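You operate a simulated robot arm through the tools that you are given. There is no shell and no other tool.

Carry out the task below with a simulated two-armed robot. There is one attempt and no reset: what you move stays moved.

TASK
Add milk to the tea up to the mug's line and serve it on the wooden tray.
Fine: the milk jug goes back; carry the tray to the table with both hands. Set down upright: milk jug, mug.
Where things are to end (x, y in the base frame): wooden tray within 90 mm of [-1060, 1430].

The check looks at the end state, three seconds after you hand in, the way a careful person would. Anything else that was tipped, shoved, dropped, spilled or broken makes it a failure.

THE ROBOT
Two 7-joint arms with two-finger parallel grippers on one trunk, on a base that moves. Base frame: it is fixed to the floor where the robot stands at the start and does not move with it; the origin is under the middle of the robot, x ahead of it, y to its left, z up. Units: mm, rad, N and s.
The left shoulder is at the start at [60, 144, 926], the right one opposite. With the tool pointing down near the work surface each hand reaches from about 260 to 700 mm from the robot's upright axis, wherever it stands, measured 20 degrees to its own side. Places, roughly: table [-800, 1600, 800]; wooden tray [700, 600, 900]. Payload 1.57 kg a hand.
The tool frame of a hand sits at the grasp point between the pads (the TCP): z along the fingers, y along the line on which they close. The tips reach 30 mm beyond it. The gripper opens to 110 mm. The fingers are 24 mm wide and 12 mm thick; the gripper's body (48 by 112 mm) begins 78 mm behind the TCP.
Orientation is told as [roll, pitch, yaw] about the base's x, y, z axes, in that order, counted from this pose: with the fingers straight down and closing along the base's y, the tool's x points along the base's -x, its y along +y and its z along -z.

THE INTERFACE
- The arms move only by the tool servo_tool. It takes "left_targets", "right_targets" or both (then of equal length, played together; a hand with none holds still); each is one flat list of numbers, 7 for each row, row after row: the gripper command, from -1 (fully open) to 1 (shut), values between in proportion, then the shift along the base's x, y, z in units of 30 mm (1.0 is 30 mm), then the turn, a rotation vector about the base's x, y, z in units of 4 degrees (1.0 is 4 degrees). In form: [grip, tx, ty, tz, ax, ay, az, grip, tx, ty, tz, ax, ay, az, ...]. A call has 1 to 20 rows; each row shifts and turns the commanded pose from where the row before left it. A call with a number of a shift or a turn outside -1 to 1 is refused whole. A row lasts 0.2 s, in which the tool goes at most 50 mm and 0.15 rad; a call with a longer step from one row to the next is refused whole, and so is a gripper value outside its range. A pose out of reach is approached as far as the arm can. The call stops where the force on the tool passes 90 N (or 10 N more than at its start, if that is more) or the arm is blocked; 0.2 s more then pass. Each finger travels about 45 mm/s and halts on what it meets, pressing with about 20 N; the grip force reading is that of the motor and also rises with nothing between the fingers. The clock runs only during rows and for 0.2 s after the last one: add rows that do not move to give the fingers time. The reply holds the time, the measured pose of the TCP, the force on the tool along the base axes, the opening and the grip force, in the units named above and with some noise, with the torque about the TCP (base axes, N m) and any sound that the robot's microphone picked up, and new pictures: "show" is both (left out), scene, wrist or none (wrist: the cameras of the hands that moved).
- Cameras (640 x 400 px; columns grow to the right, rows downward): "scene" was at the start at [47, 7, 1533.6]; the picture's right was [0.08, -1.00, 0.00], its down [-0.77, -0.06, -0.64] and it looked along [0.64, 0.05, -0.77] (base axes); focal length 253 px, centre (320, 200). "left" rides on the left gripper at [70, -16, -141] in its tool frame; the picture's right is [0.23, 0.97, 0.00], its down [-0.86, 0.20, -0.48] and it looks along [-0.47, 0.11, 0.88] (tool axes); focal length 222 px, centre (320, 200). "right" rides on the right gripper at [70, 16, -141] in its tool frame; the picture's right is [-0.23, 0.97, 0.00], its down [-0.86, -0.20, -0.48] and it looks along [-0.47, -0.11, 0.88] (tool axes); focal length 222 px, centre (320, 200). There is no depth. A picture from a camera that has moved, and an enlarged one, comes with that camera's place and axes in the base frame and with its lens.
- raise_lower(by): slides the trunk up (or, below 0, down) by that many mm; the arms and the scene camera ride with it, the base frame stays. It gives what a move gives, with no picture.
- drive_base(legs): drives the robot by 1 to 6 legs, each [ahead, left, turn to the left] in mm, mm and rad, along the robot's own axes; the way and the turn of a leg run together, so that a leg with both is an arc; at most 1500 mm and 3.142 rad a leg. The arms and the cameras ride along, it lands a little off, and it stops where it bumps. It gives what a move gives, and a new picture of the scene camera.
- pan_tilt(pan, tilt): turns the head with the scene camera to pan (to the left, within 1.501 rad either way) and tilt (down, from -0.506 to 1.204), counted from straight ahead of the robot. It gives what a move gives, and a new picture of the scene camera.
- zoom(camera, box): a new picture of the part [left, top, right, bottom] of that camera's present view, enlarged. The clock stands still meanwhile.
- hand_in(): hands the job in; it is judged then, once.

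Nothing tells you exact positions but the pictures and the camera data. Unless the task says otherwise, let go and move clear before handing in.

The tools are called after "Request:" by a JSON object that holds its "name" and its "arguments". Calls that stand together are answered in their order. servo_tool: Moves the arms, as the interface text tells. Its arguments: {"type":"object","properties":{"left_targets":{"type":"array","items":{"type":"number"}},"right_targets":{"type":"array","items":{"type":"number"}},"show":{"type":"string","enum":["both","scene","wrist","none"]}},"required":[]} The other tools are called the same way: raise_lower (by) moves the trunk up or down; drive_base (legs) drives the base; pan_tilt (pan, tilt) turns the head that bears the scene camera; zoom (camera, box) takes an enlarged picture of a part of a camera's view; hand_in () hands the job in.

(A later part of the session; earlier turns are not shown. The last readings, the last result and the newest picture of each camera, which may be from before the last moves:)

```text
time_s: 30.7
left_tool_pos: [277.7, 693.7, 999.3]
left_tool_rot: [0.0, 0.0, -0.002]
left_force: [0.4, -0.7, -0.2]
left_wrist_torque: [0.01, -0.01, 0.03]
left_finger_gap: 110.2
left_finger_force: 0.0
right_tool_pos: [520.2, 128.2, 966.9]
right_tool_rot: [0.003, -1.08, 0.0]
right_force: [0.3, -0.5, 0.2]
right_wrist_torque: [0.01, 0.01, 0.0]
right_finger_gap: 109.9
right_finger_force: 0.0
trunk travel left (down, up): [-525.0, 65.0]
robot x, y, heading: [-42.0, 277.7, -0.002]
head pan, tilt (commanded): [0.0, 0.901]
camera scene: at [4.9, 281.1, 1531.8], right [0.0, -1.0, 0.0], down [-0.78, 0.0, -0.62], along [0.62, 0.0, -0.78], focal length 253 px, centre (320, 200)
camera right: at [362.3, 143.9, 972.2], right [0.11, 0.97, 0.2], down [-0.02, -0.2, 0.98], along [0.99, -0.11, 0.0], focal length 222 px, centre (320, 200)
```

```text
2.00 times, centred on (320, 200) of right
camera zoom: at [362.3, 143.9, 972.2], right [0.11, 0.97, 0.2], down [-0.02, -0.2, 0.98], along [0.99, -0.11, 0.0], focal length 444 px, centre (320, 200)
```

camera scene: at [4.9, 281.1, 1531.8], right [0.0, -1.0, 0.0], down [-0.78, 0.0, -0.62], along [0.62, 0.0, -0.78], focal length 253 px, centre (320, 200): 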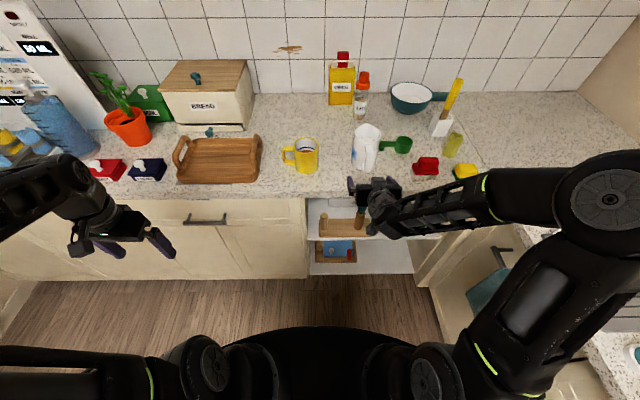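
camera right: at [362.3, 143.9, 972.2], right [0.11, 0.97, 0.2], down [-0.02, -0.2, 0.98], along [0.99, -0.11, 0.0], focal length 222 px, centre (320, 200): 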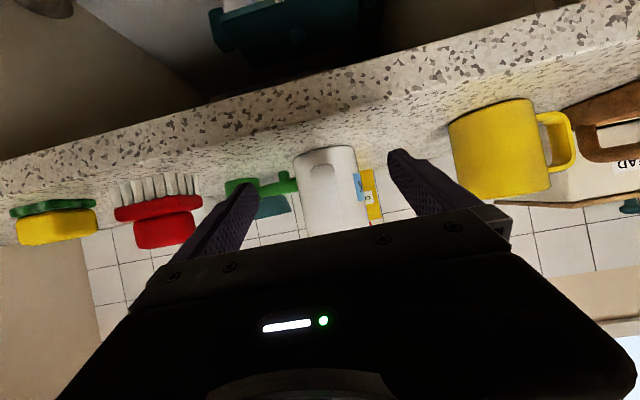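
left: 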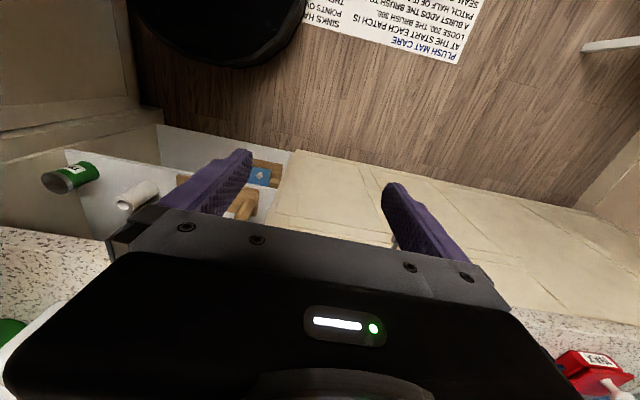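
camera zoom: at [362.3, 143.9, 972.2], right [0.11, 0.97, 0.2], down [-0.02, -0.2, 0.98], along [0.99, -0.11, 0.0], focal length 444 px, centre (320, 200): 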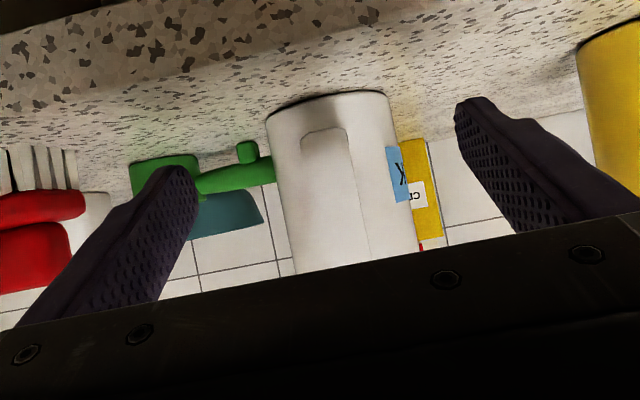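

The gripper centre line and the jug agree at y ≈ 128. I'll advance straight ahead 143 mm around the jug with open fingers.

Request:
{"name": "servo_tool", "arguments": {"right_targets": [-1, 0.6, 0, 0, 0, 0, 0, -1, 0.6, 0, 0, 0, 0, 0, -1, 0.6, 0, 0, 0, 0, 0, -1, 0.6, 0, 0, 0, 0, 0, -1, 0.6, 0, 0, 0, 0, 0, -1, 0.6, 0, 0, 0, 0, 0, -1, 0.6, 0, 0, 0, 0, 0, -1, 0.56, 0, 0, 0, 0, 0], "show": "both"}}

Request:
{"name": "zoom", "arguments": {"camera": "scene", "box": [320, 110, 448, 190]}}

```text
time_s: 32.5
left_tool_pos: [277.5, 695.5, 1000.3]
left_tool_rot: [-0.001, -0.001, -0.001]
left_force: [0.2, 0.4, 0.0]
left_wrist_torque: [0.0, 0.02, -0.02]
left_finger_gap: 109.9
left_finger_force: 0.1
right_tool_pos: [664.1, 126.4, 967.3]
right_tool_rot: [0.002, -1.083, -0.003]
right_force: [-1.4, -0.3, 2.9]
right_wrist_torque: [-0.05, 0.07, 0.0]
right_finger_gap: 109.9
right_finger_force: 0.0
trunk travel left (down, up): [-525.0, 65.0]
robot x, y, heading: [-43.7, 279.2, -0.003]
head pan, tilt (commanded): [0.0, 0.901]
camera scene: at [3.4, 281.4, 1531.9], right [0.0, -1.0, 0.0], down [-0.78, 0.0, -0.62], along [0.62, 0.0, -0.78], focal length 253 px, centre (320, 200)
camera right: at [505.3, 143.2, 972.7], right [0.11, 0.97, 0.2], down [-0.02, -0.2, 0.98], along [0.99, -0.11, 0.0], focal length 222 px, centre (320, 200)
```

scene: 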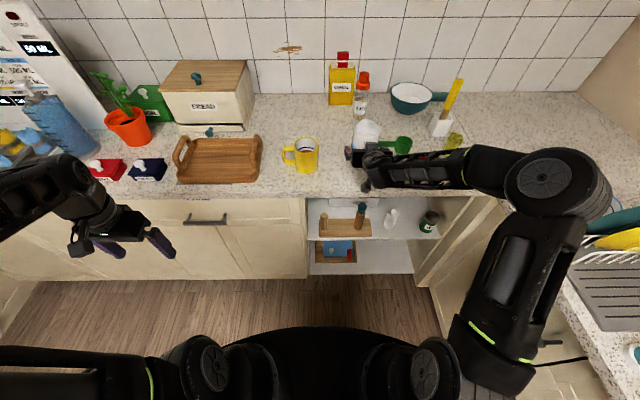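
right: 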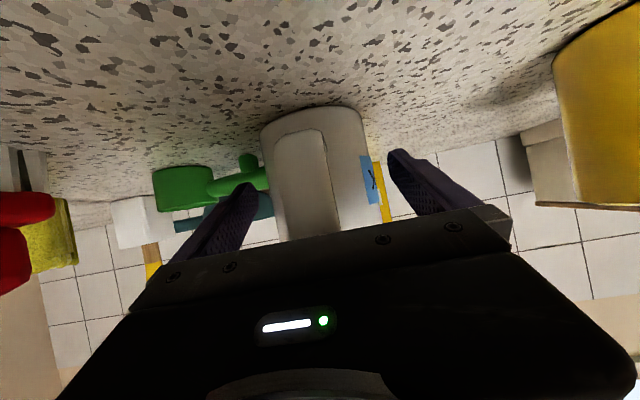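

```text
5.00 times, centred on (384, 150) of scene
camera zoom: at [3.4, 281.4, 1531.9], right [0.0, -1.0, 0.0], down [-0.78, 0.0, -0.62], along [0.62, 0.0, -0.78], focal length 1264 px, centre (0, 450)
```

zoom: 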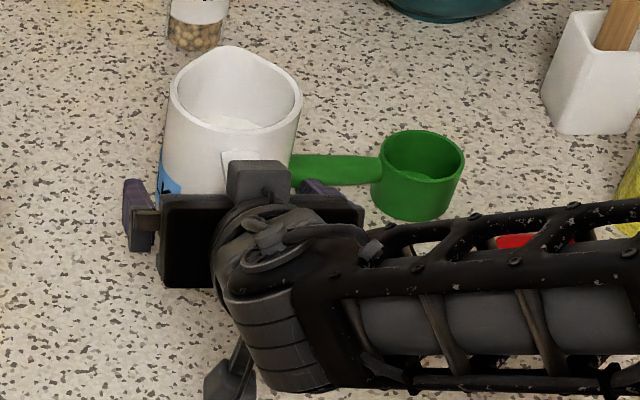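

The jug has been pushed about 17 mm forward – something at the palm's top touched the handle. I'll look closely at the gripper's shape before going on.

Request:
{"name": "zoom", "arguments": {"camera": "scene", "box": [345, 120, 409, 160]}}

Request:
{"name": "zoom", "arguments": {"camera": "scene", "box": [50, 150, 210, 250]}}

Request:
{"name": "zoom", "arguments": {"camera": "right", "box": [200, 80, 456, 240]}}

Request:
{"name": "zoom", "arguments": {"camera": "left", "box": [0, 0, 640, 400]}}

```text
10.00 times, centred on (377, 140) of scene
camera zoom: at [3.4, 281.4, 1531.9], right [0.0, -1.0, 0.0], down [-0.78, 0.0, -0.62], along [0.62, 0.0, -0.78], focal length 2529 px, centre (-250, 800)
```

zoom: 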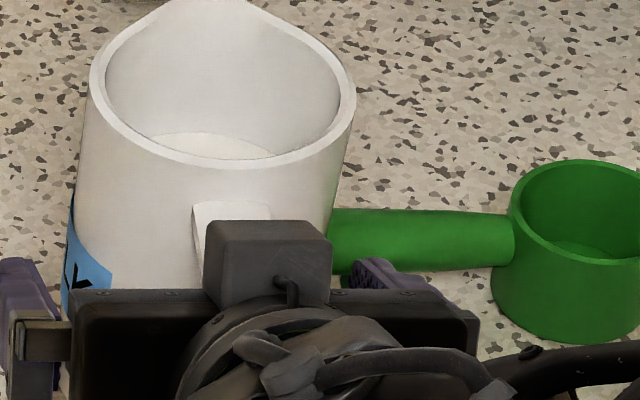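

```text
4.00 times, centred on (130, 200) of scene
camera zoom: at [3.4, 281.4, 1531.9], right [0.0, -1.0, 0.0], down [-0.78, 0.0, -0.62], along [0.62, 0.0, -0.78], focal length 1011 px, centre (1080, 200)
```

zoom: 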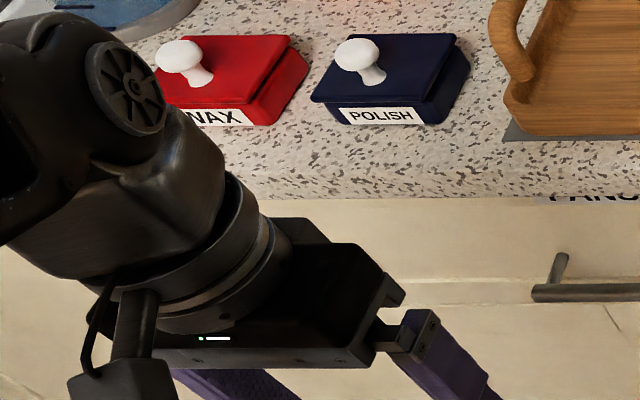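

```text
2.50 times, centred on (328, 160) of right
camera zoom: at [505.3, 143.2, 972.7], right [0.11, 0.97, 0.2], down [-0.02, -0.2, 0.98], along [0.99, -0.11, 0.0], focal length 555 px, centre (300, 300)
```

zoom: 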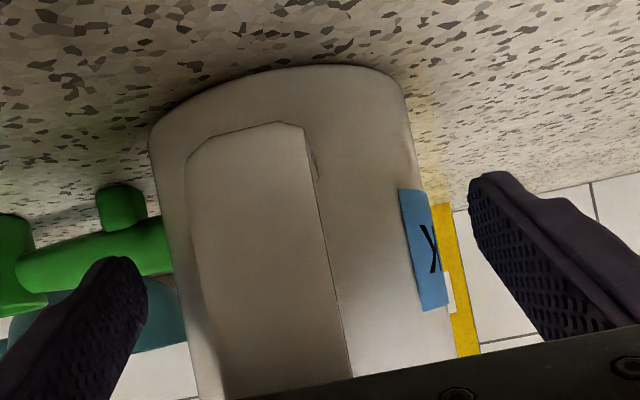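

```text
1.00 times, centred on (320, 200) of left (not enlarged: the box is as wide or as high as the picture)
camera zoom: at [207.0, 679.0, 1141.5], right [-0.23, 0.97, 0.0], down [0.86, 0.2, 0.48], along [0.47, 0.11, -0.88], focal length 222 px, centre (320, 200)
```

zoom: 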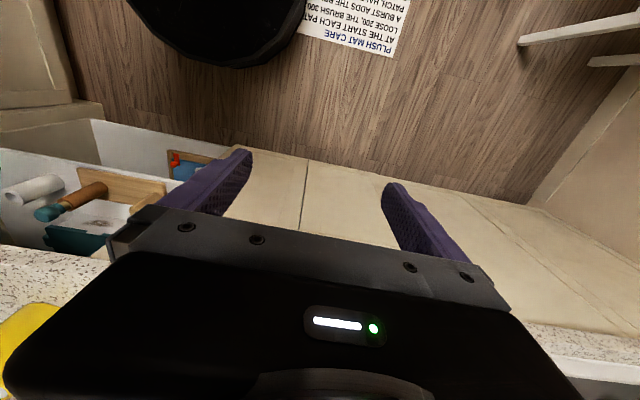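

The handle sticks out about 85 mm and blocked the palm, so this flat approach can't go deep enough. I'll back straight out, then come again from a steeper angle (about 57° down), where the handle passes clear below the palm.

Request:
{"name": "servo_tool", "arguments": {"right_targets": [-1, -0.8, 0, 0, 0, 0, 0, -1, -0.8, 0, 0, 0, 0, 0, -1, -0.8, 0, 0, 0, 0, 0, -1, -0.8, 0, 0, 0, 0, 0, -1, -0.8, 0, 0, 0, 0, 0, -1, 0, 0, 0.8, 0, 0.9, 0, -1, 0, 0, 0.8, 0, 0.9, 0, -1, 0, 0, 0.8, 0, 0.9, 0, -1, 0, 0, 0.8, 0, 0.9, 0, -1, 0, 0, 0.8, 0, 0.9, 0, -1, 0, 0, 0.8, 0, 0.9, 0, -1, 0, 0, 0.8, 0, 0.9, 0, -1, 0, 0, 0.6, 0, 0.95, 0], "show": "both"}}

Request:
{"name": "zoom", "arguments": {"camera": "scene", "box": [320, 110, 448, 190]}}

```text
time_s: 35.3
left_tool_pos: [277.2, 695.9, 999.1]
left_tool_rot: [0.0, -0.002, -0.003]
left_force: [0.3, 0.2, 0.1]
left_wrist_torque: [0.0, 0.01, 0.02]
left_finger_gap: 110.0
left_finger_force: 0.1
right_tool_pos: [544.4, 127.4, 1152.5]
right_tool_rot: [-0.001, -0.572, 0.002]
right_force: [-1.6, 0.2, -0.4]
right_wrist_torque: [-0.01, 0.01, 0.02]
right_finger_gap: 110.1
right_finger_force: 0.0
trunk travel left (down, up): [-525.0, 65.0]
robot x, y, heading: [-40.9, 278.6, 0.004]
head pan, tilt (commanded): [0.0, 0.901]
camera scene: at [4.5, 281.4, 1531.8], right [0.0, -1.0, 0.0], down [-0.78, 0.0, -0.62], along [0.62, 0.0, -0.78], focal length 253 px, centre (320, 200)
camera right: at [408.3, 142.4, 1233.6], right [0.19, 0.97, 0.12], down [0.46, -0.2, 0.87], along [0.87, -0.11, -0.49], focal length 222 px, centre (320, 200)
```

scene: 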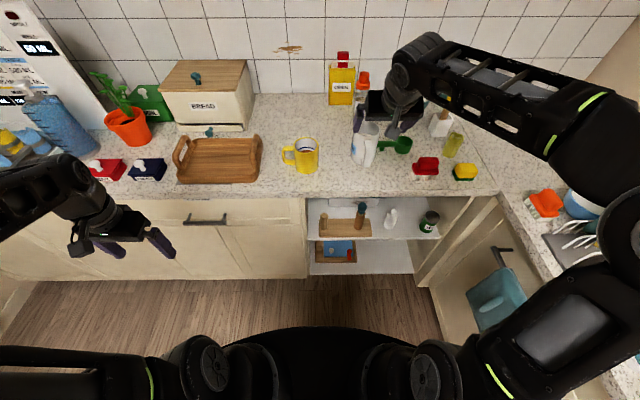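
right: 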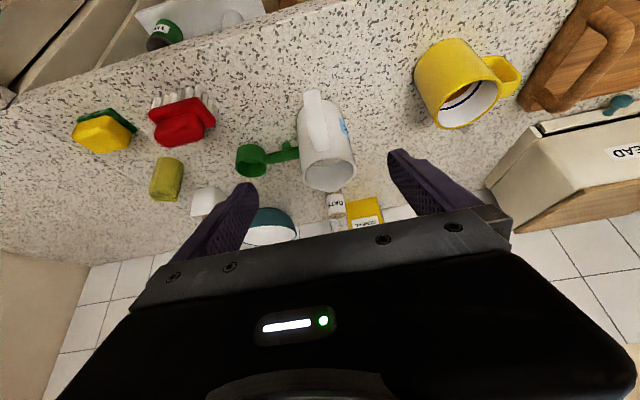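

```text
5.00 times, centred on (384, 150) of scene
camera zoom: at [4.5, 281.4, 1531.8], right [0.0, -1.0, 0.0], down [-0.78, 0.0, -0.62], along [0.62, 0.0, -0.78], focal length 1264 px, centre (0, 450)
```

zoom: 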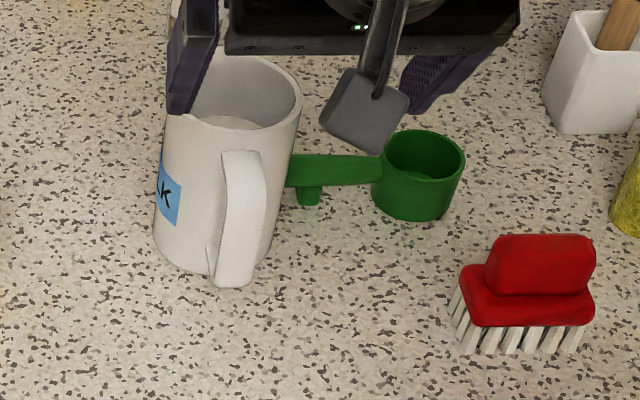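

The jug stands upright but was nudged ~20 mm forward. I'll measure it again with the wrist camera from above.

Request:
{"name": "zoom", "arguments": {"camera": "right", "box": [230, 80, 390, 180]}}

Request:
{"name": "zoom", "arguments": {"camera": "right", "box": [250, 100, 410, 200]}}

```text
4.00 times, centred on (310, 130) of right
camera zoom: at [408.3, 142.4, 1233.6], right [0.19, 0.97, 0.12], down [0.46, -0.2, 0.87], along [0.87, -0.11, -0.49], focal length 888 px, centre (360, 480)
```

zoom: 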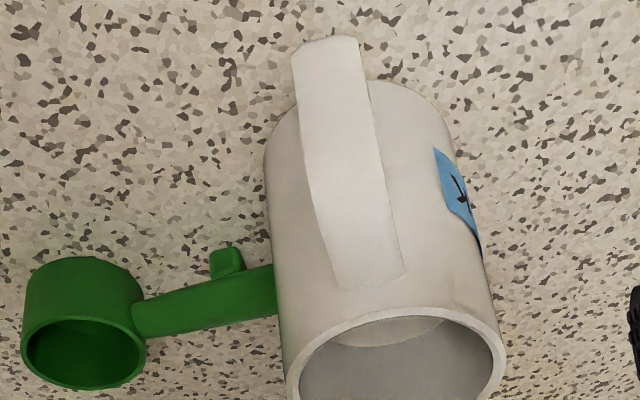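

```text
4.00 times, centred on (330, 150) of right
camera zoom: at [408.3, 142.4, 1233.6], right [0.19, 0.97, 0.12], down [0.46, -0.2, 0.87], along [0.87, -0.11, -0.49], focal length 888 px, centre (280, 400)
```

zoom: 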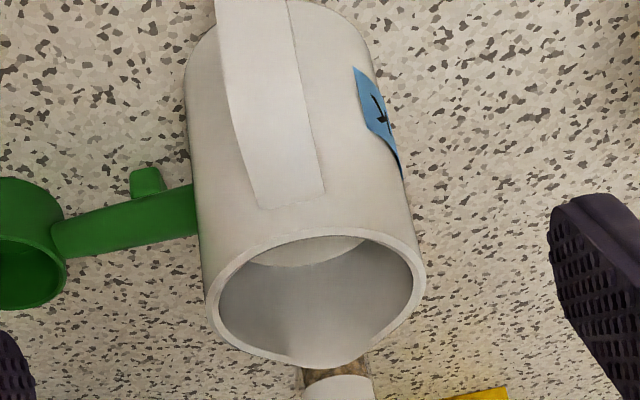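

The jug's axis is now at about (687, 126), upright, yaw nearly unchanged. I'll drive forward and slightly left so that both the steeper grasp and the pour at the mug are well within reach.

Request:
{"name": "drive_base", "arguments": {"legs": [[145, 70, 0]]}}

Request:
{"name": "zoom", "arguments": {"camera": "scene", "box": [260, 100, 480, 237]}}

Request:
{"name": "zoom", "arguments": {"camera": "right", "box": [0, 0, 640, 400]}}

```text
time_s: 36.7
left_tool_pos: [426.7, 766.6, 999.5]
left_tool_rot: [0.001, 0.002, -0.002]
left_force: [1.2, 0.2, -0.1]
left_wrist_torque: [0.0, 0.03, -0.03]
left_finger_gap: 110.1
left_finger_force: 0.1
right_tool_pos: [692.8, 197.2, 1152.1]
right_tool_rot: [0.0, -0.571, 0.0]
right_force: [0.7, -0.1, 0.5]
right_wrist_torque: [0.0, 0.0, 0.0]
right_finger_gap: 109.9
right_finger_force: 0.2
trunk travel left (down, up): [-525.0, 65.0]
robot x, y, heading: [103.6, 350.1, -0.001]
head pan, tilt (commanded): [0.0, 0.901]
camera scene: at [152.6, 352.4, 1531.7], right [0.0, -1.0, 0.0], down [-0.78, 0.0, -0.62], along [0.62, 0.0, -0.78], focal length 253 px, centre (320, 200)
```

scene: 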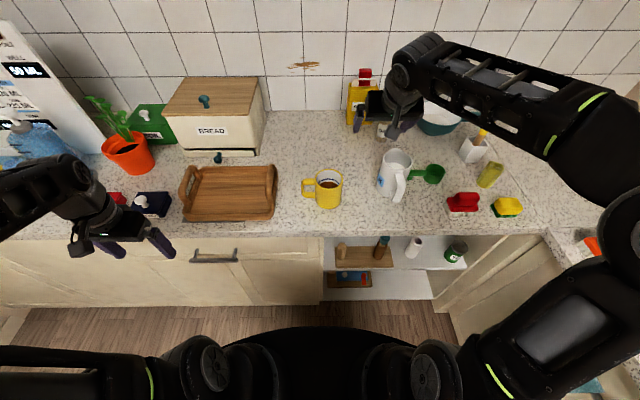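

```text
2.91 times, centred on (370, 168) of scene
camera zoom: at [152.6, 352.4, 1531.7], right [0.0, -1.0, 0.0], down [-0.78, 0.0, -0.62], along [0.62, 0.0, -0.78], focal length 736 px, centre (174, 292)
```

zoom: 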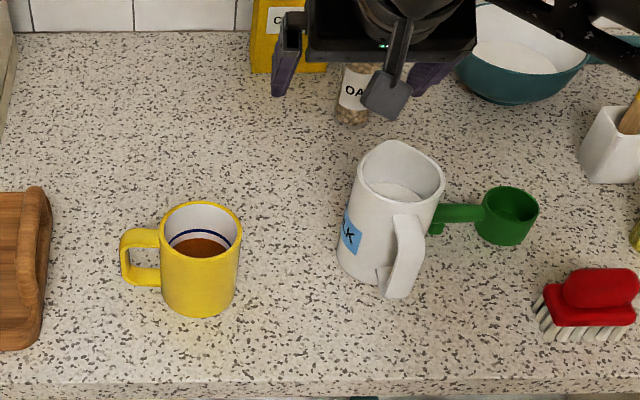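

```text
1.00 times, centred on (320, 200) of right (not enlarged: the box is as wide or as high as the picture)
camera zoom: at [556.1, 213.0, 1232.9], right [0.19, 0.97, 0.12], down [0.46, -0.2, 0.87], along [0.87, -0.11, -0.48], focal length 222 px, centre (320, 200)
```

zoom: 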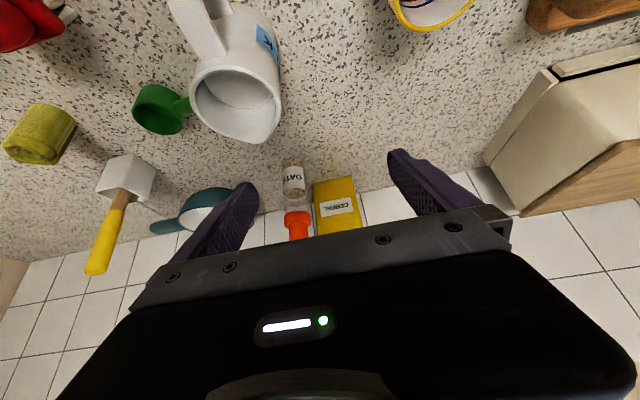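

The jug reads (687, 128) from here as well. I'll shift the hand over it, lower to just above the rim, and check the alignment.

Request:
{"name": "servo_tool", "arguments": {"right_targets": [-1, -0.098, -0.774, 0, 0, 0, 0, -1, -0.098, -0.774, 0, 0, 0, 0, -1, -0.098, -0.774, 0, 0, 0, 0, -1, 0, 0, -0.7, 0, 0, 0, -1, 0, 0, -0.7, 0, 0, 0, -1, 0, 0, -0.7, 0, 0, 0, -1, 0, 0, -0.7, 0, 0, 0], "show": "wrist"}}

Request:
{"name": "zoom", "arguments": {"camera": "scene", "box": [340, 110, 468, 190]}}

```text
time_s: 38.3
left_tool_pos: [425.7, 765.3, 1000.2]
left_tool_rot: [-0.001, 0.0, -0.001]
left_force: [-0.6, 0.4, 0.0]
left_wrist_torque: [0.01, 0.01, 0.02]
left_finger_gap: 109.7
left_finger_force: 0.2
right_tool_pos: [682.4, 125.9, 1067.3]
right_tool_rot: [0.0, -0.575, -0.002]
right_force: [0.5, -0.5, 0.3]
right_wrist_torque: [0.01, 0.01, 0.02]
right_finger_gap: 110.1
right_finger_force: 0.1
trunk travel left (down, up): [-525.0, 65.0]
robot x, y, heading: [105.1, 352.1, -0.002]
head pan, tilt (commanded): [0.0, 0.901]
camera right: at [546.4, 142.3, 1148.4], right [0.19, 0.97, 0.12], down [0.46, -0.2, 0.87], along [0.87, -0.11, -0.48], focal length 222 px, centre (320, 200)
```

right: 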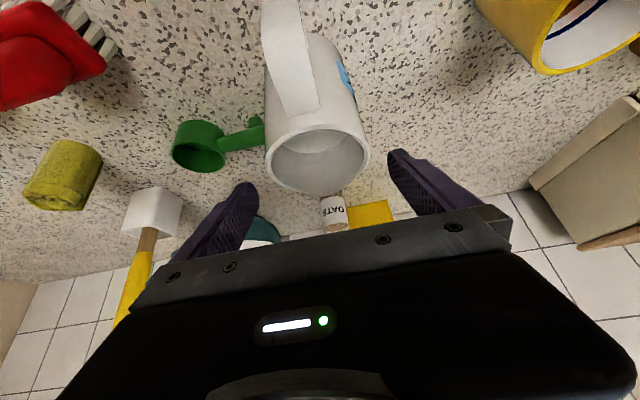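

```text
5.00 times, centred on (404, 150) of scene
camera zoom: at [151.4, 351.5, 1531.8], right [0.0, -1.0, 0.0], down [-0.78, 0.0, -0.62], along [0.62, 0.0, -0.78], focal length 1264 px, centre (-100, 450)
```

zoom: 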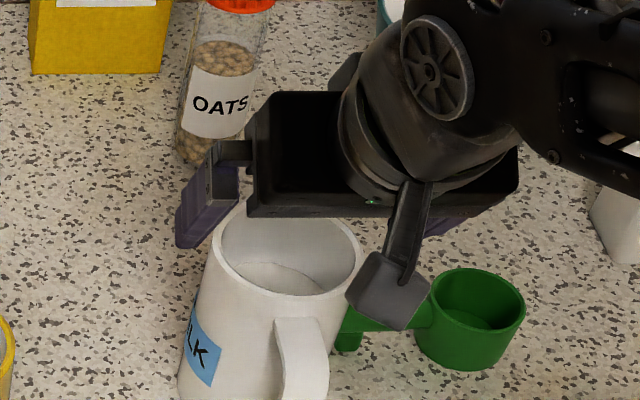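

The jug axis reads (687, 126.6) and the hand is at y = 126, so it's well aligned. I'll lower the open fingers around the body to z ≈ 982.

Request:
{"name": "servo_tool", "arguments": {"right_targets": [-1, 0.02, 0.02, -0.5, 0, 0, 0, -1, 0.02, 0, -0.5, 0, 0, 0, -1, 0, 0, -0.5, 0, 0, 0, -1, 0, 0, -0.5, 0, 0, 0, -1, 0, 0, -0.5, 0, 0, 0, -1, 0, 0, -0.33, 0, 0, 0], "show": "wrist"}}

Request:
{"name": "zoom", "arguments": {"camera": "scene", "box": [340, 110, 468, 190]}}

```text
time_s: 39.7
left_tool_pos: [424.4, 765.8, 1000.2]
left_tool_rot: [0.002, 0.0, -0.003]
left_force: [0.4, 0.7, 0.1]
left_wrist_torque: [0.04, 0.0, 0.0]
left_finger_gap: 109.9
left_finger_force: 0.1
right_tool_pos: [684.5, 127.9, 984.3]
right_tool_rot: [-0.001, -0.574, 0.001]
right_force: [-0.9, 0.5, -0.4]
right_wrist_torque: [0.03, 0.01, 0.01]
right_finger_gap: 109.8
right_finger_force: 0.1
trunk travel left (down, up): [-525.0, 65.0]
robot x, y, heading: [106.7, 351.2, 0.001]
head pan, tilt (commanded): [0.0, 0.901]
camera right: at [548.2, 144.1, 1064.7], right [0.19, 0.97, 0.12], down [0.46, -0.2, 0.87], along [0.87, -0.11, -0.48], focal length 222 px, centre (320, 200)
```

right: 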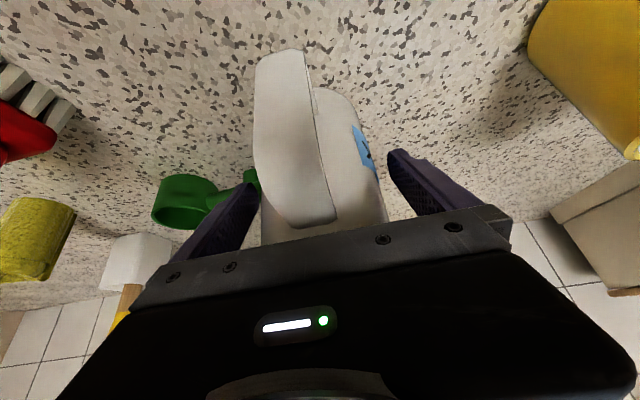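

```text
5.00 times, centred on (404, 150) of scene
camera zoom: at [151.3, 351.7, 1531.8], right [0.0, -1.0, 0.0], down [-0.78, 0.0, -0.62], along [0.62, 0.0, -0.78], focal length 1264 px, centre (-100, 450)
```

zoom: 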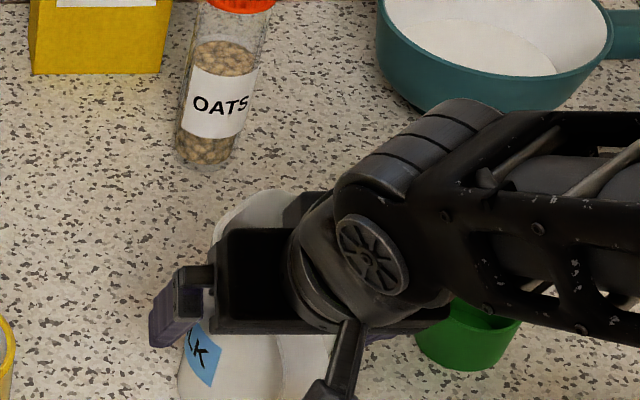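

No contact force and the jug is unmoved, with its body between the pads. Now I close the fingers.

Request:
{"name": "servo_tool", "arguments": {"right_targets": [0, 0, 0, 0, 0, 0, 0, 1, 0, 0, 0, 0, 0, 0, 1, 0, 0, 0, 0, 0, 0, 1, 0, 0, 0, 0, 0, 0, 1, 0, 0, 0, 0, 0, 0], "show": "wrist"}}

Request:
{"name": "zoom", "arguments": {"camera": "scene", "box": [340, 110, 468, 190]}}

```text
time_s: 40.9
left_tool_pos: [425.3, 764.8, 1000.7]
left_tool_rot: [0.0, 0.0, -0.001]
left_force: [0.2, -1.2, -0.1]
left_wrist_torque: [0.02, 0.0, -0.01]
left_finger_gap: 109.8
left_finger_force: 0.0
right_tool_pos: [684.3, 127.5, 983.6]
right_tool_rot: [-0.001, -0.575, -0.002]
right_force: [0.4, -2.9, -0.2]
right_wrist_torque: [-0.13, 0.08, 0.03]
right_finger_gap: 85.8
right_finger_force: 20.1
trunk travel left (down, up): [-525.0, 65.0]
robot x, y, heading: [105.0, 347.4, -0.0]
head pan, tilt (commanded): [0.0, 0.901]
camera right: at [548.1, 143.6, 1064.8], right [0.19, 0.97, 0.12], down [0.46, -0.2, 0.87], along [0.87, -0.11, -0.48], focal length 222 px, centre (320, 200)
```

right: 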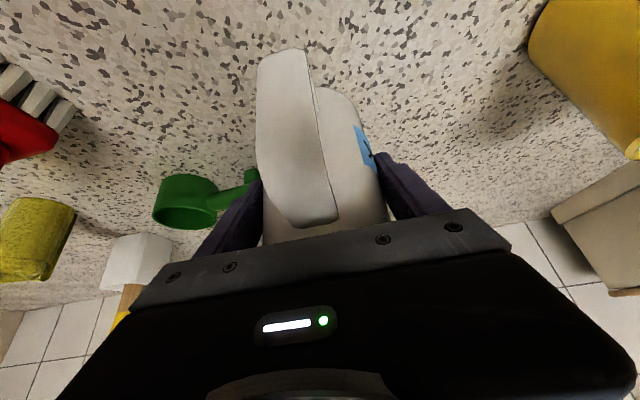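

```text
5.00 times, centred on (404, 150) of scene
camera zoom: at [151.3, 351.3, 1531.8], right [0.0, -1.0, 0.0], down [-0.78, 0.0, -0.62], along [0.62, 0.0, -0.78], focal length 1264 px, centre (-100, 450)
```

zoom: 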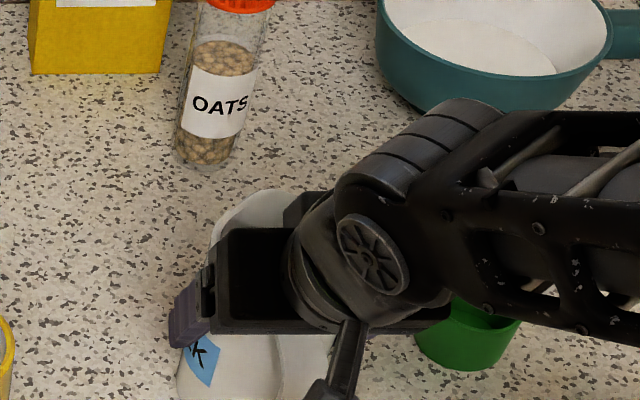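

The jug is gripped at 86 mm with 20 N. I'll lift it slowly straight up about 20 mm and check that it hangs level and does not slip.

Request:
{"name": "servo_tool", "arguments": {"right_targets": [1, 0, 0, 0.2, 0, 0, 0, 1, 0, 0, 0.2, 0, 0, 0, 1, 0, 0, 0.3, 0, 0, 0, 1, 0, 0, 0, 0, 0, 0], "show": "both"}}

Request:
{"name": "zoom", "arguments": {"camera": "scene", "box": [340, 110, 468, 190]}}

```text
time_s: 41.9
left_tool_pos: [425.4, 765.4, 998.3]
left_tool_rot: [0.001, 0.001, -0.001]
left_force: [0.8, 0.1, 0.1]
left_wrist_torque: [0.03, 0.0, -0.01]
left_finger_gap: 109.9
left_finger_force: 0.1
right_tool_pos: [684.2, 127.5, 1003.9]
right_tool_rot: [-0.001, -0.571, 0.001]
right_force: [-0.6, -0.5, -6.5]
right_wrist_torque: [-0.01, 0.01, 0.01]
right_finger_gap: 85.7
right_finger_force: 19.8
trunk travel left (down, up): [-525.0, 65.0]
robot x, y, heading: [103.9, 352.9, -0.003]
head pan, tilt (commanded): [0.0, 0.901]
camera scene: at [151.9, 351.5, 1531.8], right [0.0, -1.0, 0.0], down [-0.78, 0.0, -0.62], along [0.62, 0.0, -0.78], focal length 253 px, centre (320, 200)
camera right: at [548.5, 143.5, 1084.7], right [0.19, 0.97, 0.12], down [0.46, -0.2, 0.87], along [0.87, -0.11, -0.49], focal length 222 px, centre (320, 200)
```

scene: 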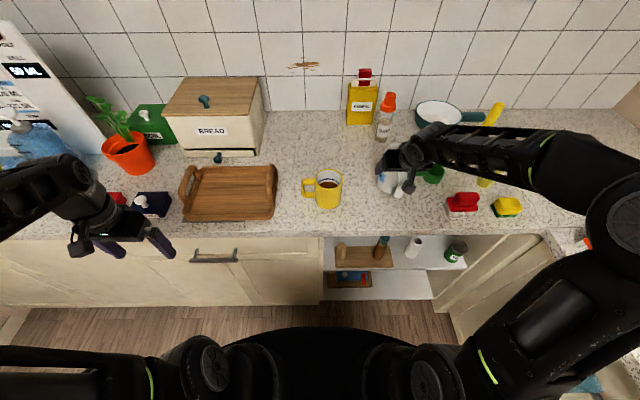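
right: 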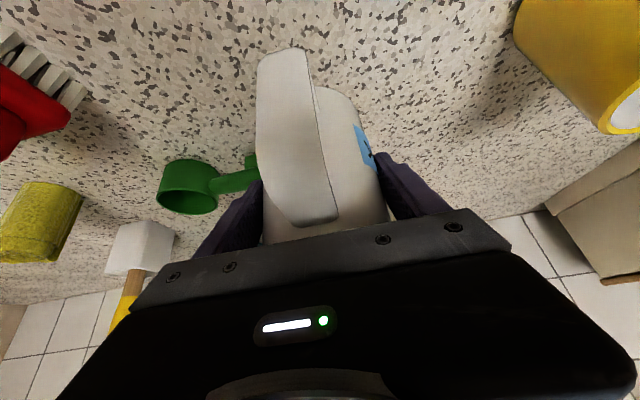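

```text
5.00 times, centred on (404, 150) of scene
camera zoom: at [151.9, 351.5, 1531.8], right [0.0, -1.0, 0.0], down [-0.78, 0.0, -0.62], along [0.62, 0.0, -0.78], focal length 1264 px, centre (-100, 450)
```

zoom: 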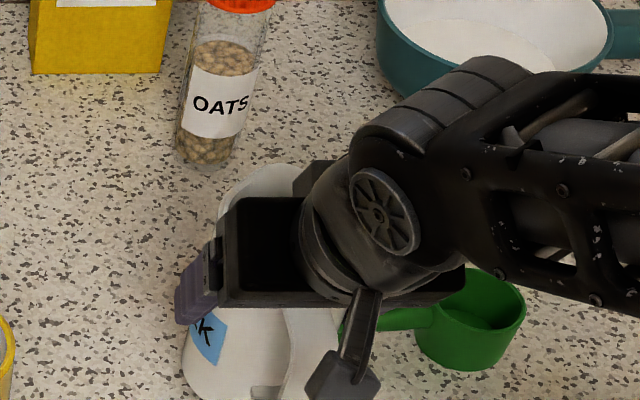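

The lift is clean: 6.5 N of weight and the jug hasn't turned in the grip. I'll raise it to z ≈ 1100, then yaw about 75° left while moving to the right side of the mug.

Request:
{"name": "servo_tool", "arguments": {"right_targets": [1, 0, 0, 0.64, 0, 0, 0, 1, 0, 0, 0.64, 0, 0, 0, 1, 0, 0, 0.64, 0, 0, 0, 1, 0, 0, 0.64, 0, 0, 0, 1, 0, 0, 0.64, 0, 0, 0, 1, 0, 0, 0, 0, 0, 0], "show": "none"}}

Request:
{"name": "servo_tool", "arguments": {"right_targets": [1, -0.11, 0.14, 0, 0, 0, 0.94, 1, -0.11, 0.14, 0, 0, 0, 0.94, 1, -0.11, 0.14, 0, 0, 0, 0.94, 1, -0.11, 0.14, 0, 0, 0, 0.94, 1, -0.11, 0.14, 0, 0, 0, 0.94, 1, -0.11, 0.14, 0, 0, 0, 0.94, 1, -0.11, 0.14, 0, 0, 0, 0.94, 1, -0.11, 0.14, 0, 0, 0, 0.94, 1, -0.11, 0.14, 0, 0, 0, 0.94, 1, -0.11, 0.14, 0, 0, 0, 0.94], "show": "both"}}

```text
time_s: 43.3
left_tool_pos: [426.1, 764.6, 999.1]
left_tool_rot: [0.001, 0.002, -0.001]
left_force: [0.8, 0.2, 0.5]
left_wrist_torque: [0.0, 0.05, 0.0]
left_finger_gap: 110.0
left_finger_force: 0.0
right_tool_pos: [685.1, 126.2, 1100.3]
right_tool_rot: [0.0, -0.573, -0.001]
right_force: [-0.6, 0.0, -6.1]
right_wrist_torque: [0.03, -0.01, 0.0]
right_finger_gap: 85.4
right_finger_force: 20.4
trunk travel left (down, up): [-525.0, 65.0]
robot x, y, heading: [103.1, 352.4, -0.001]
head pan, tilt (commanded): [0.0, 0.901]
```

```text
time_s: 45.5
left_tool_pos: [424.9, 764.8, 999.7]
left_tool_rot: [-0.001, -0.001, -0.001]
left_force: [-0.5, 0.4, 0.2]
left_wrist_torque: [-0.02, 0.02, -0.03]
left_finger_gap: 109.9
left_finger_force: 0.0
right_tool_pos: [649.4, 170.1, 1100.1]
right_tool_rot: [0.0, -0.575, 0.657]
right_force: [-1.0, -0.4, -5.4]
right_wrist_torque: [-0.04, -0.01, 0.02]
right_finger_gap: 85.5
right_finger_force: 20.1
trunk travel left (down, up): [-525.0, 65.0]
robot x, y, heading: [103.2, 347.0, -0.005]
head pan, tilt (commanded): [0.0, 0.901]
camera scene: at [151.8, 351.5, 1531.8], right [0.0, -1.0, 0.0], down [-0.78, 0.0, -0.62], along [0.62, 0.0, -0.78], focal length 253 px, centre (320, 200)
camera right: at [533.5, 99.4, 1180.7], right [-0.44, 0.89, 0.12], down [0.49, 0.12, 0.87], along [0.75, 0.44, -0.48], focal length 222 px, centre (320, 200)
```

scene: 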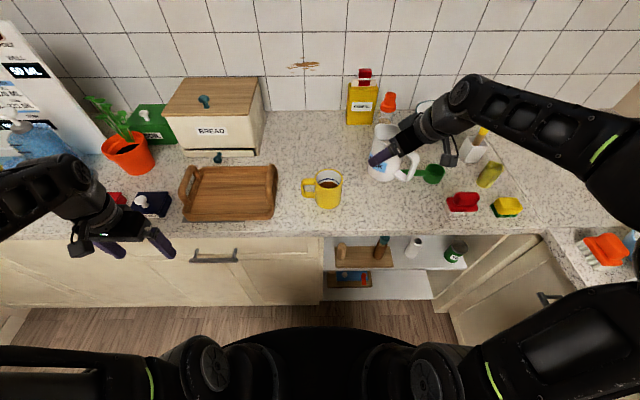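
right: 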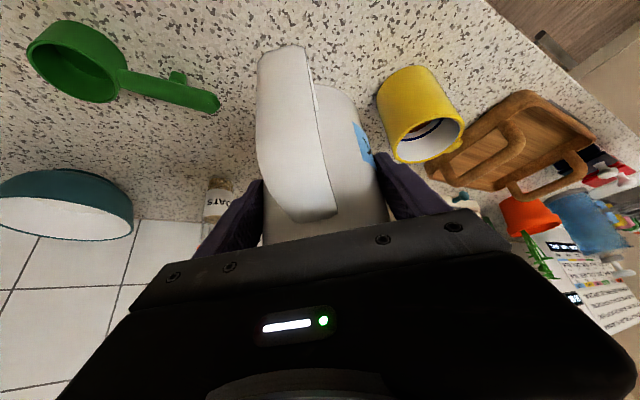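

The jug is steady in the grip. I continue the yaw to about 75° and move towards the right side of the mug.

Request:
{"name": "servo_tool", "arguments": {"right_targets": [1, -0.094, 0.14, 0, 0, 0, 0.935, 1, -0.094, 0.14, 0, 0, 0, 0.935, 1, -0.094, 0.14, 0, 0, 0, 0.935, 1, -0.094, 0.14, 0, 0, 0, 0.935, 1, -0.094, 0.14, 0, 0, 0, 0.935, 1, -0.094, 0.14, 0, 0, 0, 0.935, 1, -0.094, 0.14, 0, 0, 0, 0.935, 1, -0.094, 0.14, 0, 0, 0, 0.935, 1, -0.094, 0.14, 0, 0, 0, 0.935, 1, -0.094, 0.14, 0, 0, 0, 0.935, 1, 0, 0, 0, 0, 0, 0], "show": "both"}}

Request:
{"name": "zoom", "arguments": {"camera": "scene", "box": [290, 110, 450, 210]}}

```text
time_s: 47.9
left_tool_pos: [424.8, 766.4, 998.9]
left_tool_rot: [0.0, 0.0, -0.002]
left_force: [-0.1, 0.8, -0.1]
left_wrist_torque: [-0.01, -0.02, -0.04]
left_finger_gap: 109.9
left_finger_force: 0.1
right_tool_pos: [623.0, 211.6, 1099.9]
right_tool_rot: [-0.001, -0.575, 1.308]
right_force: [-0.1, 0.4, -6.1]
right_wrist_torque: [0.0, 0.01, -0.01]
right_finger_gap: 85.7
right_finger_force: 20.2
trunk travel left (down, up): [-525.0, 65.0]
robot x, y, heading: [104.1, 348.6, 0.0]
head pan, tilt (commanded): [0.0, 0.901]
camera scene: at [151.6, 351.5, 1531.8], right [0.0, -1.0, 0.0], down [-0.78, 0.0, -0.62], along [0.62, 0.0, -0.78], focal length 253 px, centre (320, 200)
camera right: at [571.0, 84.5, 1181.5], right [-0.89, 0.44, 0.12], down [0.31, 0.39, 0.87], along [0.33, 0.81, -0.48], focal length 222 px, centre (320, 200)
```

scene: 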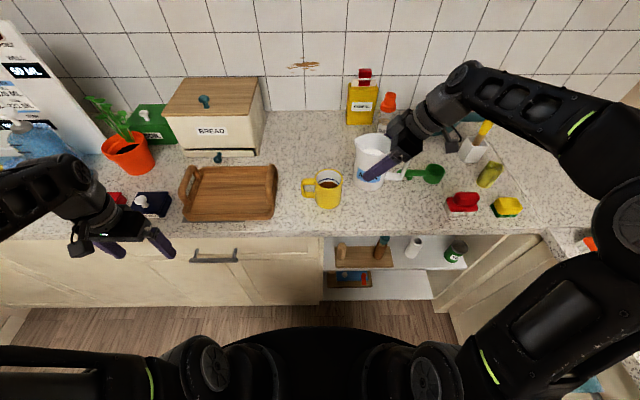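
right: 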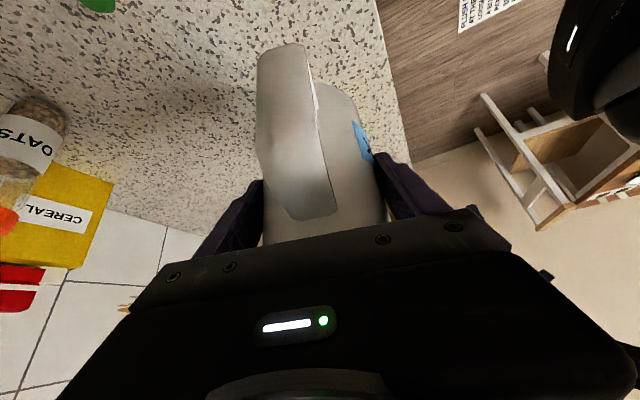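

```text
4.00 times, centred on (370, 160) of scene
camera zoom: at [151.6, 351.5, 1531.8], right [0.0, -1.0, 0.0], down [-0.78, 0.0, -0.62], along [0.62, 0.0, -0.78], focal length 1011 px, centre (120, 360)
```

zoom: 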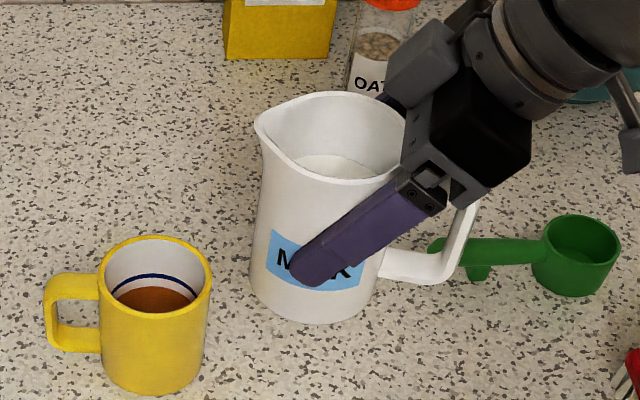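

The jug is in side view with its spout towards the mug, and the mug's inside is clearly visible. I'll tilt to about 30° in place, staying below the pouring angle, then move the lip above the mug and lower.

Request:
{"name": "servo_tool", "arguments": {"right_targets": [1, 0, 0, 0, -0.906, 0.243, 0, 1, 0, 0, 0, -0.906, 0.243, 0, 1, 0, 0, 0, -0.906, 0.243, 0, 1, 0, 0, 0, -0.906, 0.243, 0, 1, 0, 0, 0, -0.906, 0.243, 0, 1, 0, 0, 0, -0.906, 0.243, 0, 1, 0, 0, 0, -0.906, 0.243, 0, 1, 0, 0, 0, -0.906, 0.243, 0, 1, 0, 0, 0, 0, 0, 0], "show": "scene"}}

Request:
{"name": "zoom", "arguments": {"camera": "scene", "box": [290, 110, 450, 210]}}

```text
time_s: 49.9
left_tool_pos: [426.0, 764.1, 999.5]
left_tool_rot: [0.001, 0.0, -0.001]
left_force: [0.1, -0.8, 0.1]
left_wrist_torque: [0.03, -0.04, 0.02]
left_finger_gap: 110.0
left_finger_force: 0.1
right_tool_pos: [622.9, 210.8, 1100.3]
right_tool_rot: [-0.001, -0.049, 1.308]
right_force: [0.7, -0.1, -6.7]
right_wrist_torque: [0.1, -0.03, 0.0]
right_finger_gap: 85.7
right_finger_force: 19.5
trunk travel left (down, up): [-525.0, 65.0]
robot x, y, heading: [106.0, 349.5, -0.001]
head pan, tilt (commanded): [0.0, 0.901]
camera scene: at [151.9, 351.0, 1531.8], right [0.0, -1.0, 0.0], down [-0.78, 0.0, -0.62], along [0.62, 0.0, -0.78], focal length 253 px, centre (320, 200)
```

scene: 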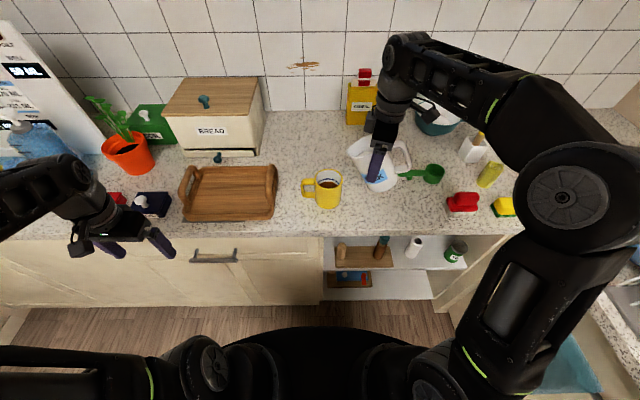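

```text
4.00 times, centred on (370, 160) of scene
camera zoom: at [151.9, 351.0, 1531.8], right [0.0, -1.0, 0.0], down [-0.78, 0.0, -0.62], along [0.62, 0.0, -0.78], focal length 1011 px, centre (120, 360)
```

zoom: 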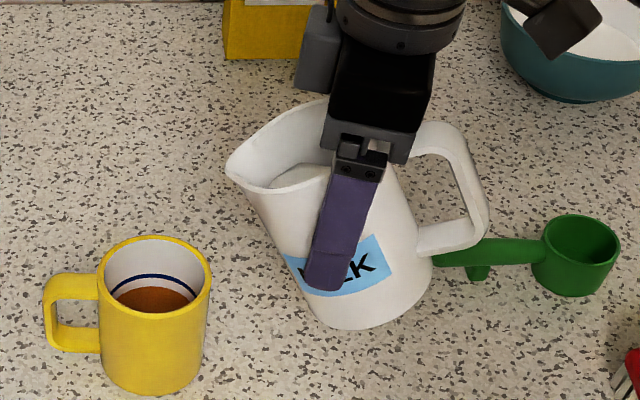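

No milk at the lip yet and the tilt is 30°. I'll move the lip above the mug's centre and lower it by 50 mm.

Request:
{"name": "servo_tool", "arguments": {"right_targets": [1, 0.117, 0.444, 0, 0, 0, 0, 1, 0.117, 0.444, 0, 0, 0, 0, 1, 0.117, 0.444, 0, 0, 0, 0, 1, 0, 0, -0.42, 0, 0, 0, 1, 0, 0, -0.42, 0, 0, 0, 1, 0, 0, -0.42, 0, 0, 0, 1, 0, 0, -0.42, 0, 0, 0, 1, 0, 0, 0, 0, 0, 0], "show": "scene"}}

Request:
{"name": "zoom", "arguments": {"camera": "scene", "box": [280, 130, 408, 210]}}

```text
time_s: 51.7
left_tool_pos: [424.6, 766.0, 999.8]
left_tool_rot: [-0.001, -0.001, -0.003]
left_force: [-0.2, 0.1, -0.6]
left_wrist_torque: [0.02, -0.01, -0.01]
left_finger_gap: 110.1
left_finger_force: 0.1
right_tool_pos: [632.8, 251.0, 1051.3]
right_tool_rot: [-0.001, -0.049, 1.306]
right_force: [-0.8, -3.1, -6.2]
right_wrist_torque: [-0.09, -0.61, 0.14]
right_finger_gap: 84.9
right_finger_force: 20.3
trunk travel left (down, up): [-525.0, 65.0]
robot x, y, heading: [106.9, 353.0, -0.004]
head pan, tilt (commanded): [0.0, 0.901]
camera scene: at [151.4, 351.3, 1531.8], right [0.0, -1.0, 0.0], down [-0.78, 0.0, -0.62], along [0.62, 0.0, -0.78], focal length 253 px, centre (320, 200)
```

scene: 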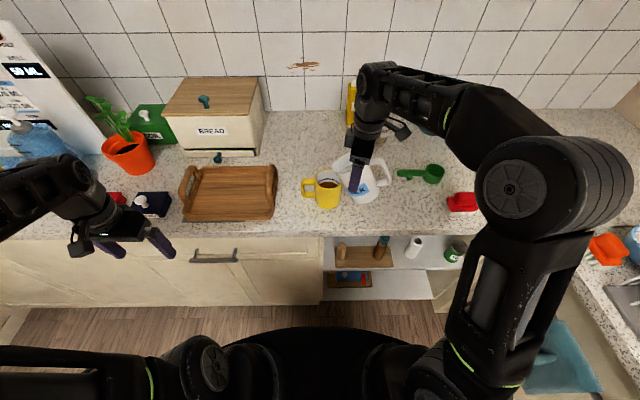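

```text
5.00 times, centred on (344, 170) of scene
camera zoom: at [151.4, 351.3, 1531.8], right [0.0, -1.0, 0.0], down [-0.78, 0.0, -0.62], along [0.62, 0.0, -0.78], focal length 1264 px, centre (200, 350)
```

zoom: 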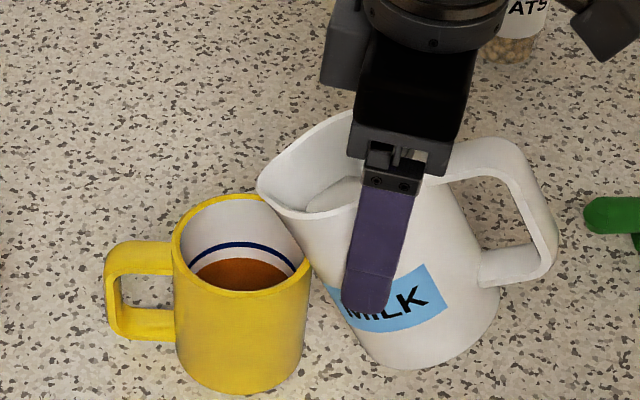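

The force shows the jug's wall now touching the mug's rim. I'll raise the jug 25 mm right away and re-check both.

Request:
{"name": "servo_tool", "arguments": {"right_targets": [1, 0, -0.1, 0.4, 0, 0, 0, 1, 0, 0, 0.4, 0, 0, 0, 1, 0, 0, 0, 0, 0, 0], "show": "scene"}}

Request:
{"name": "zoom", "arguments": {"camera": "scene", "box": [280, 130, 408, 210]}}

```text
time_s: 52.5
left_tool_pos: [426.0, 765.2, 999.6]
left_tool_rot: [0.002, -0.002, -0.002]
left_force: [1.0, 0.7, -0.3]
left_wrist_torque: [0.01, 0.0, 0.01]
left_finger_gap: 110.0
left_finger_force: 0.1
right_tool_pos: [633.8, 248.3, 1073.2]
right_tool_rot: [0.0, -0.051, 1.306]
right_force: [0.3, 0.3, -7.0]
right_wrist_torque: [0.25, 0.46, -0.07]
right_finger_gap: 85.3
right_finger_force: 19.9
trunk travel left (down, up): [-525.0, 65.0]
robot x, y, heading: [104.4, 353.4, -0.005]
head pan, tilt (commanded): [0.0, 0.901]
camera scene: at [151.8, 351.5, 1531.8], right [0.0, -1.0, 0.0], down [-0.78, 0.0, -0.62], along [0.62, 0.0, -0.78], focal length 253 px, centre (320, 200)
```

scene: 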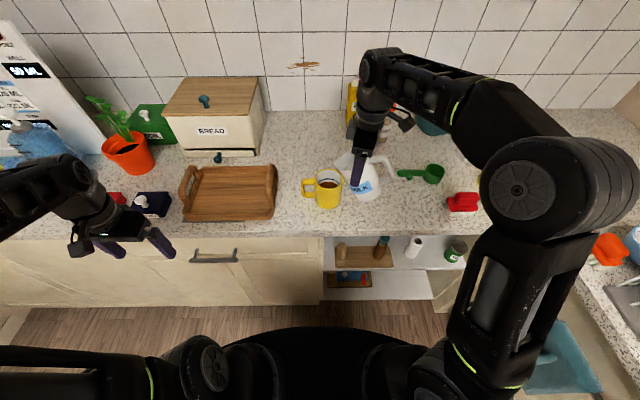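

```text
5.00 times, centred on (344, 170) of scene
camera zoom: at [151.8, 351.5, 1531.8], right [0.0, -1.0, 0.0], down [-0.78, 0.0, -0.62], along [0.62, 0.0, -0.78], focal length 1264 px, centre (200, 350)
```

zoom: 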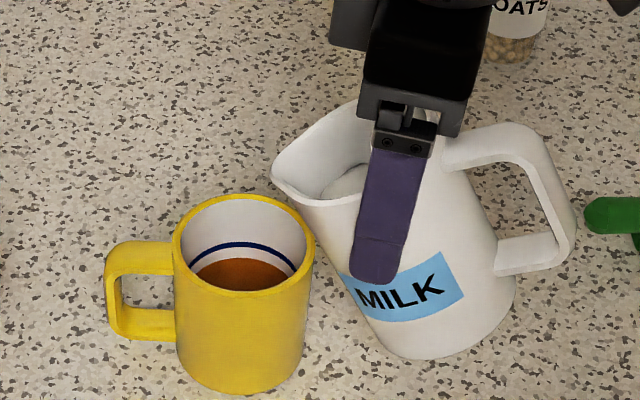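

The jug is clear of the mug now, but the torque reading is odd. I'll wait a moment and read again.

Request:
{"name": "servo_tool", "arguments": {"right_targets": [1, 0, 0, 0, 0, 0, 0, 1, 0, 0, 0, 0, 0, 0], "show": "wrist"}}

Request:
{"name": "zoom", "arguments": {"camera": "scene", "box": [296, 140, 376, 190]}}

```text
time_s: 53.1
left_tool_pos: [425.5, 766.2, 1000.5]
left_tool_rot: [0.0, 0.0, -0.003]
left_force: [-0.1, 0.2, 0.5]
left_wrist_torque: [-0.01, -0.02, -0.03]
left_finger_gap: 110.0
left_finger_force: 0.1
right_tool_pos: [631.9, 249.1, 1073.3]
right_tool_rot: [0.0, -0.051, 1.307]
right_force: [0.7, 0.3, -5.2]
right_wrist_torque: [0.03, -0.35, 0.1]
right_finger_gap: 85.4
right_finger_force: 19.9
trunk travel left (down, up): [-525.0, 65.0]
robot x, y, heading: [103.8, 351.0, 0.0]
head pan, tilt (commanded): [0.0, 0.901]
camera right: at [596.6, 177.5, 1211.4], right [-0.88, 0.47, 0.01], down [0.41, 0.75, 0.52], along [0.24, 0.46, -0.85], focal length 222 px, centre (320, 200)
```

right: 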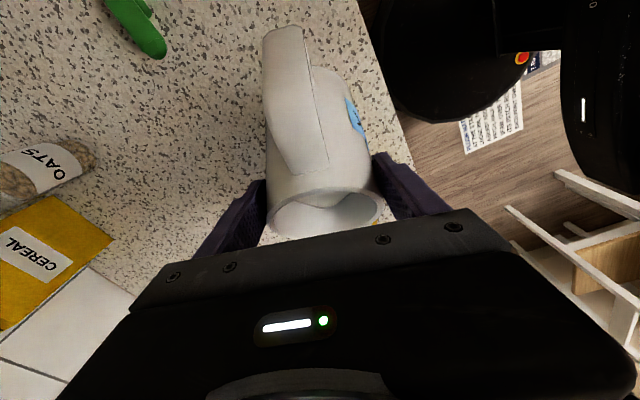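

```text
8.00 times, centred on (336, 165) of scene
camera zoom: at [151.7, 351.6, 1531.8], right [0.0, -1.0, 0.0], down [-0.78, 0.0, -0.62], along [0.62, 0.0, -0.78], focal length 2023 px, centre (192, 480)
```

zoom: 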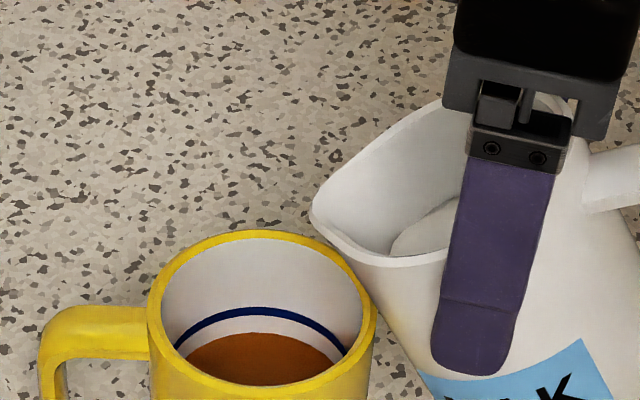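

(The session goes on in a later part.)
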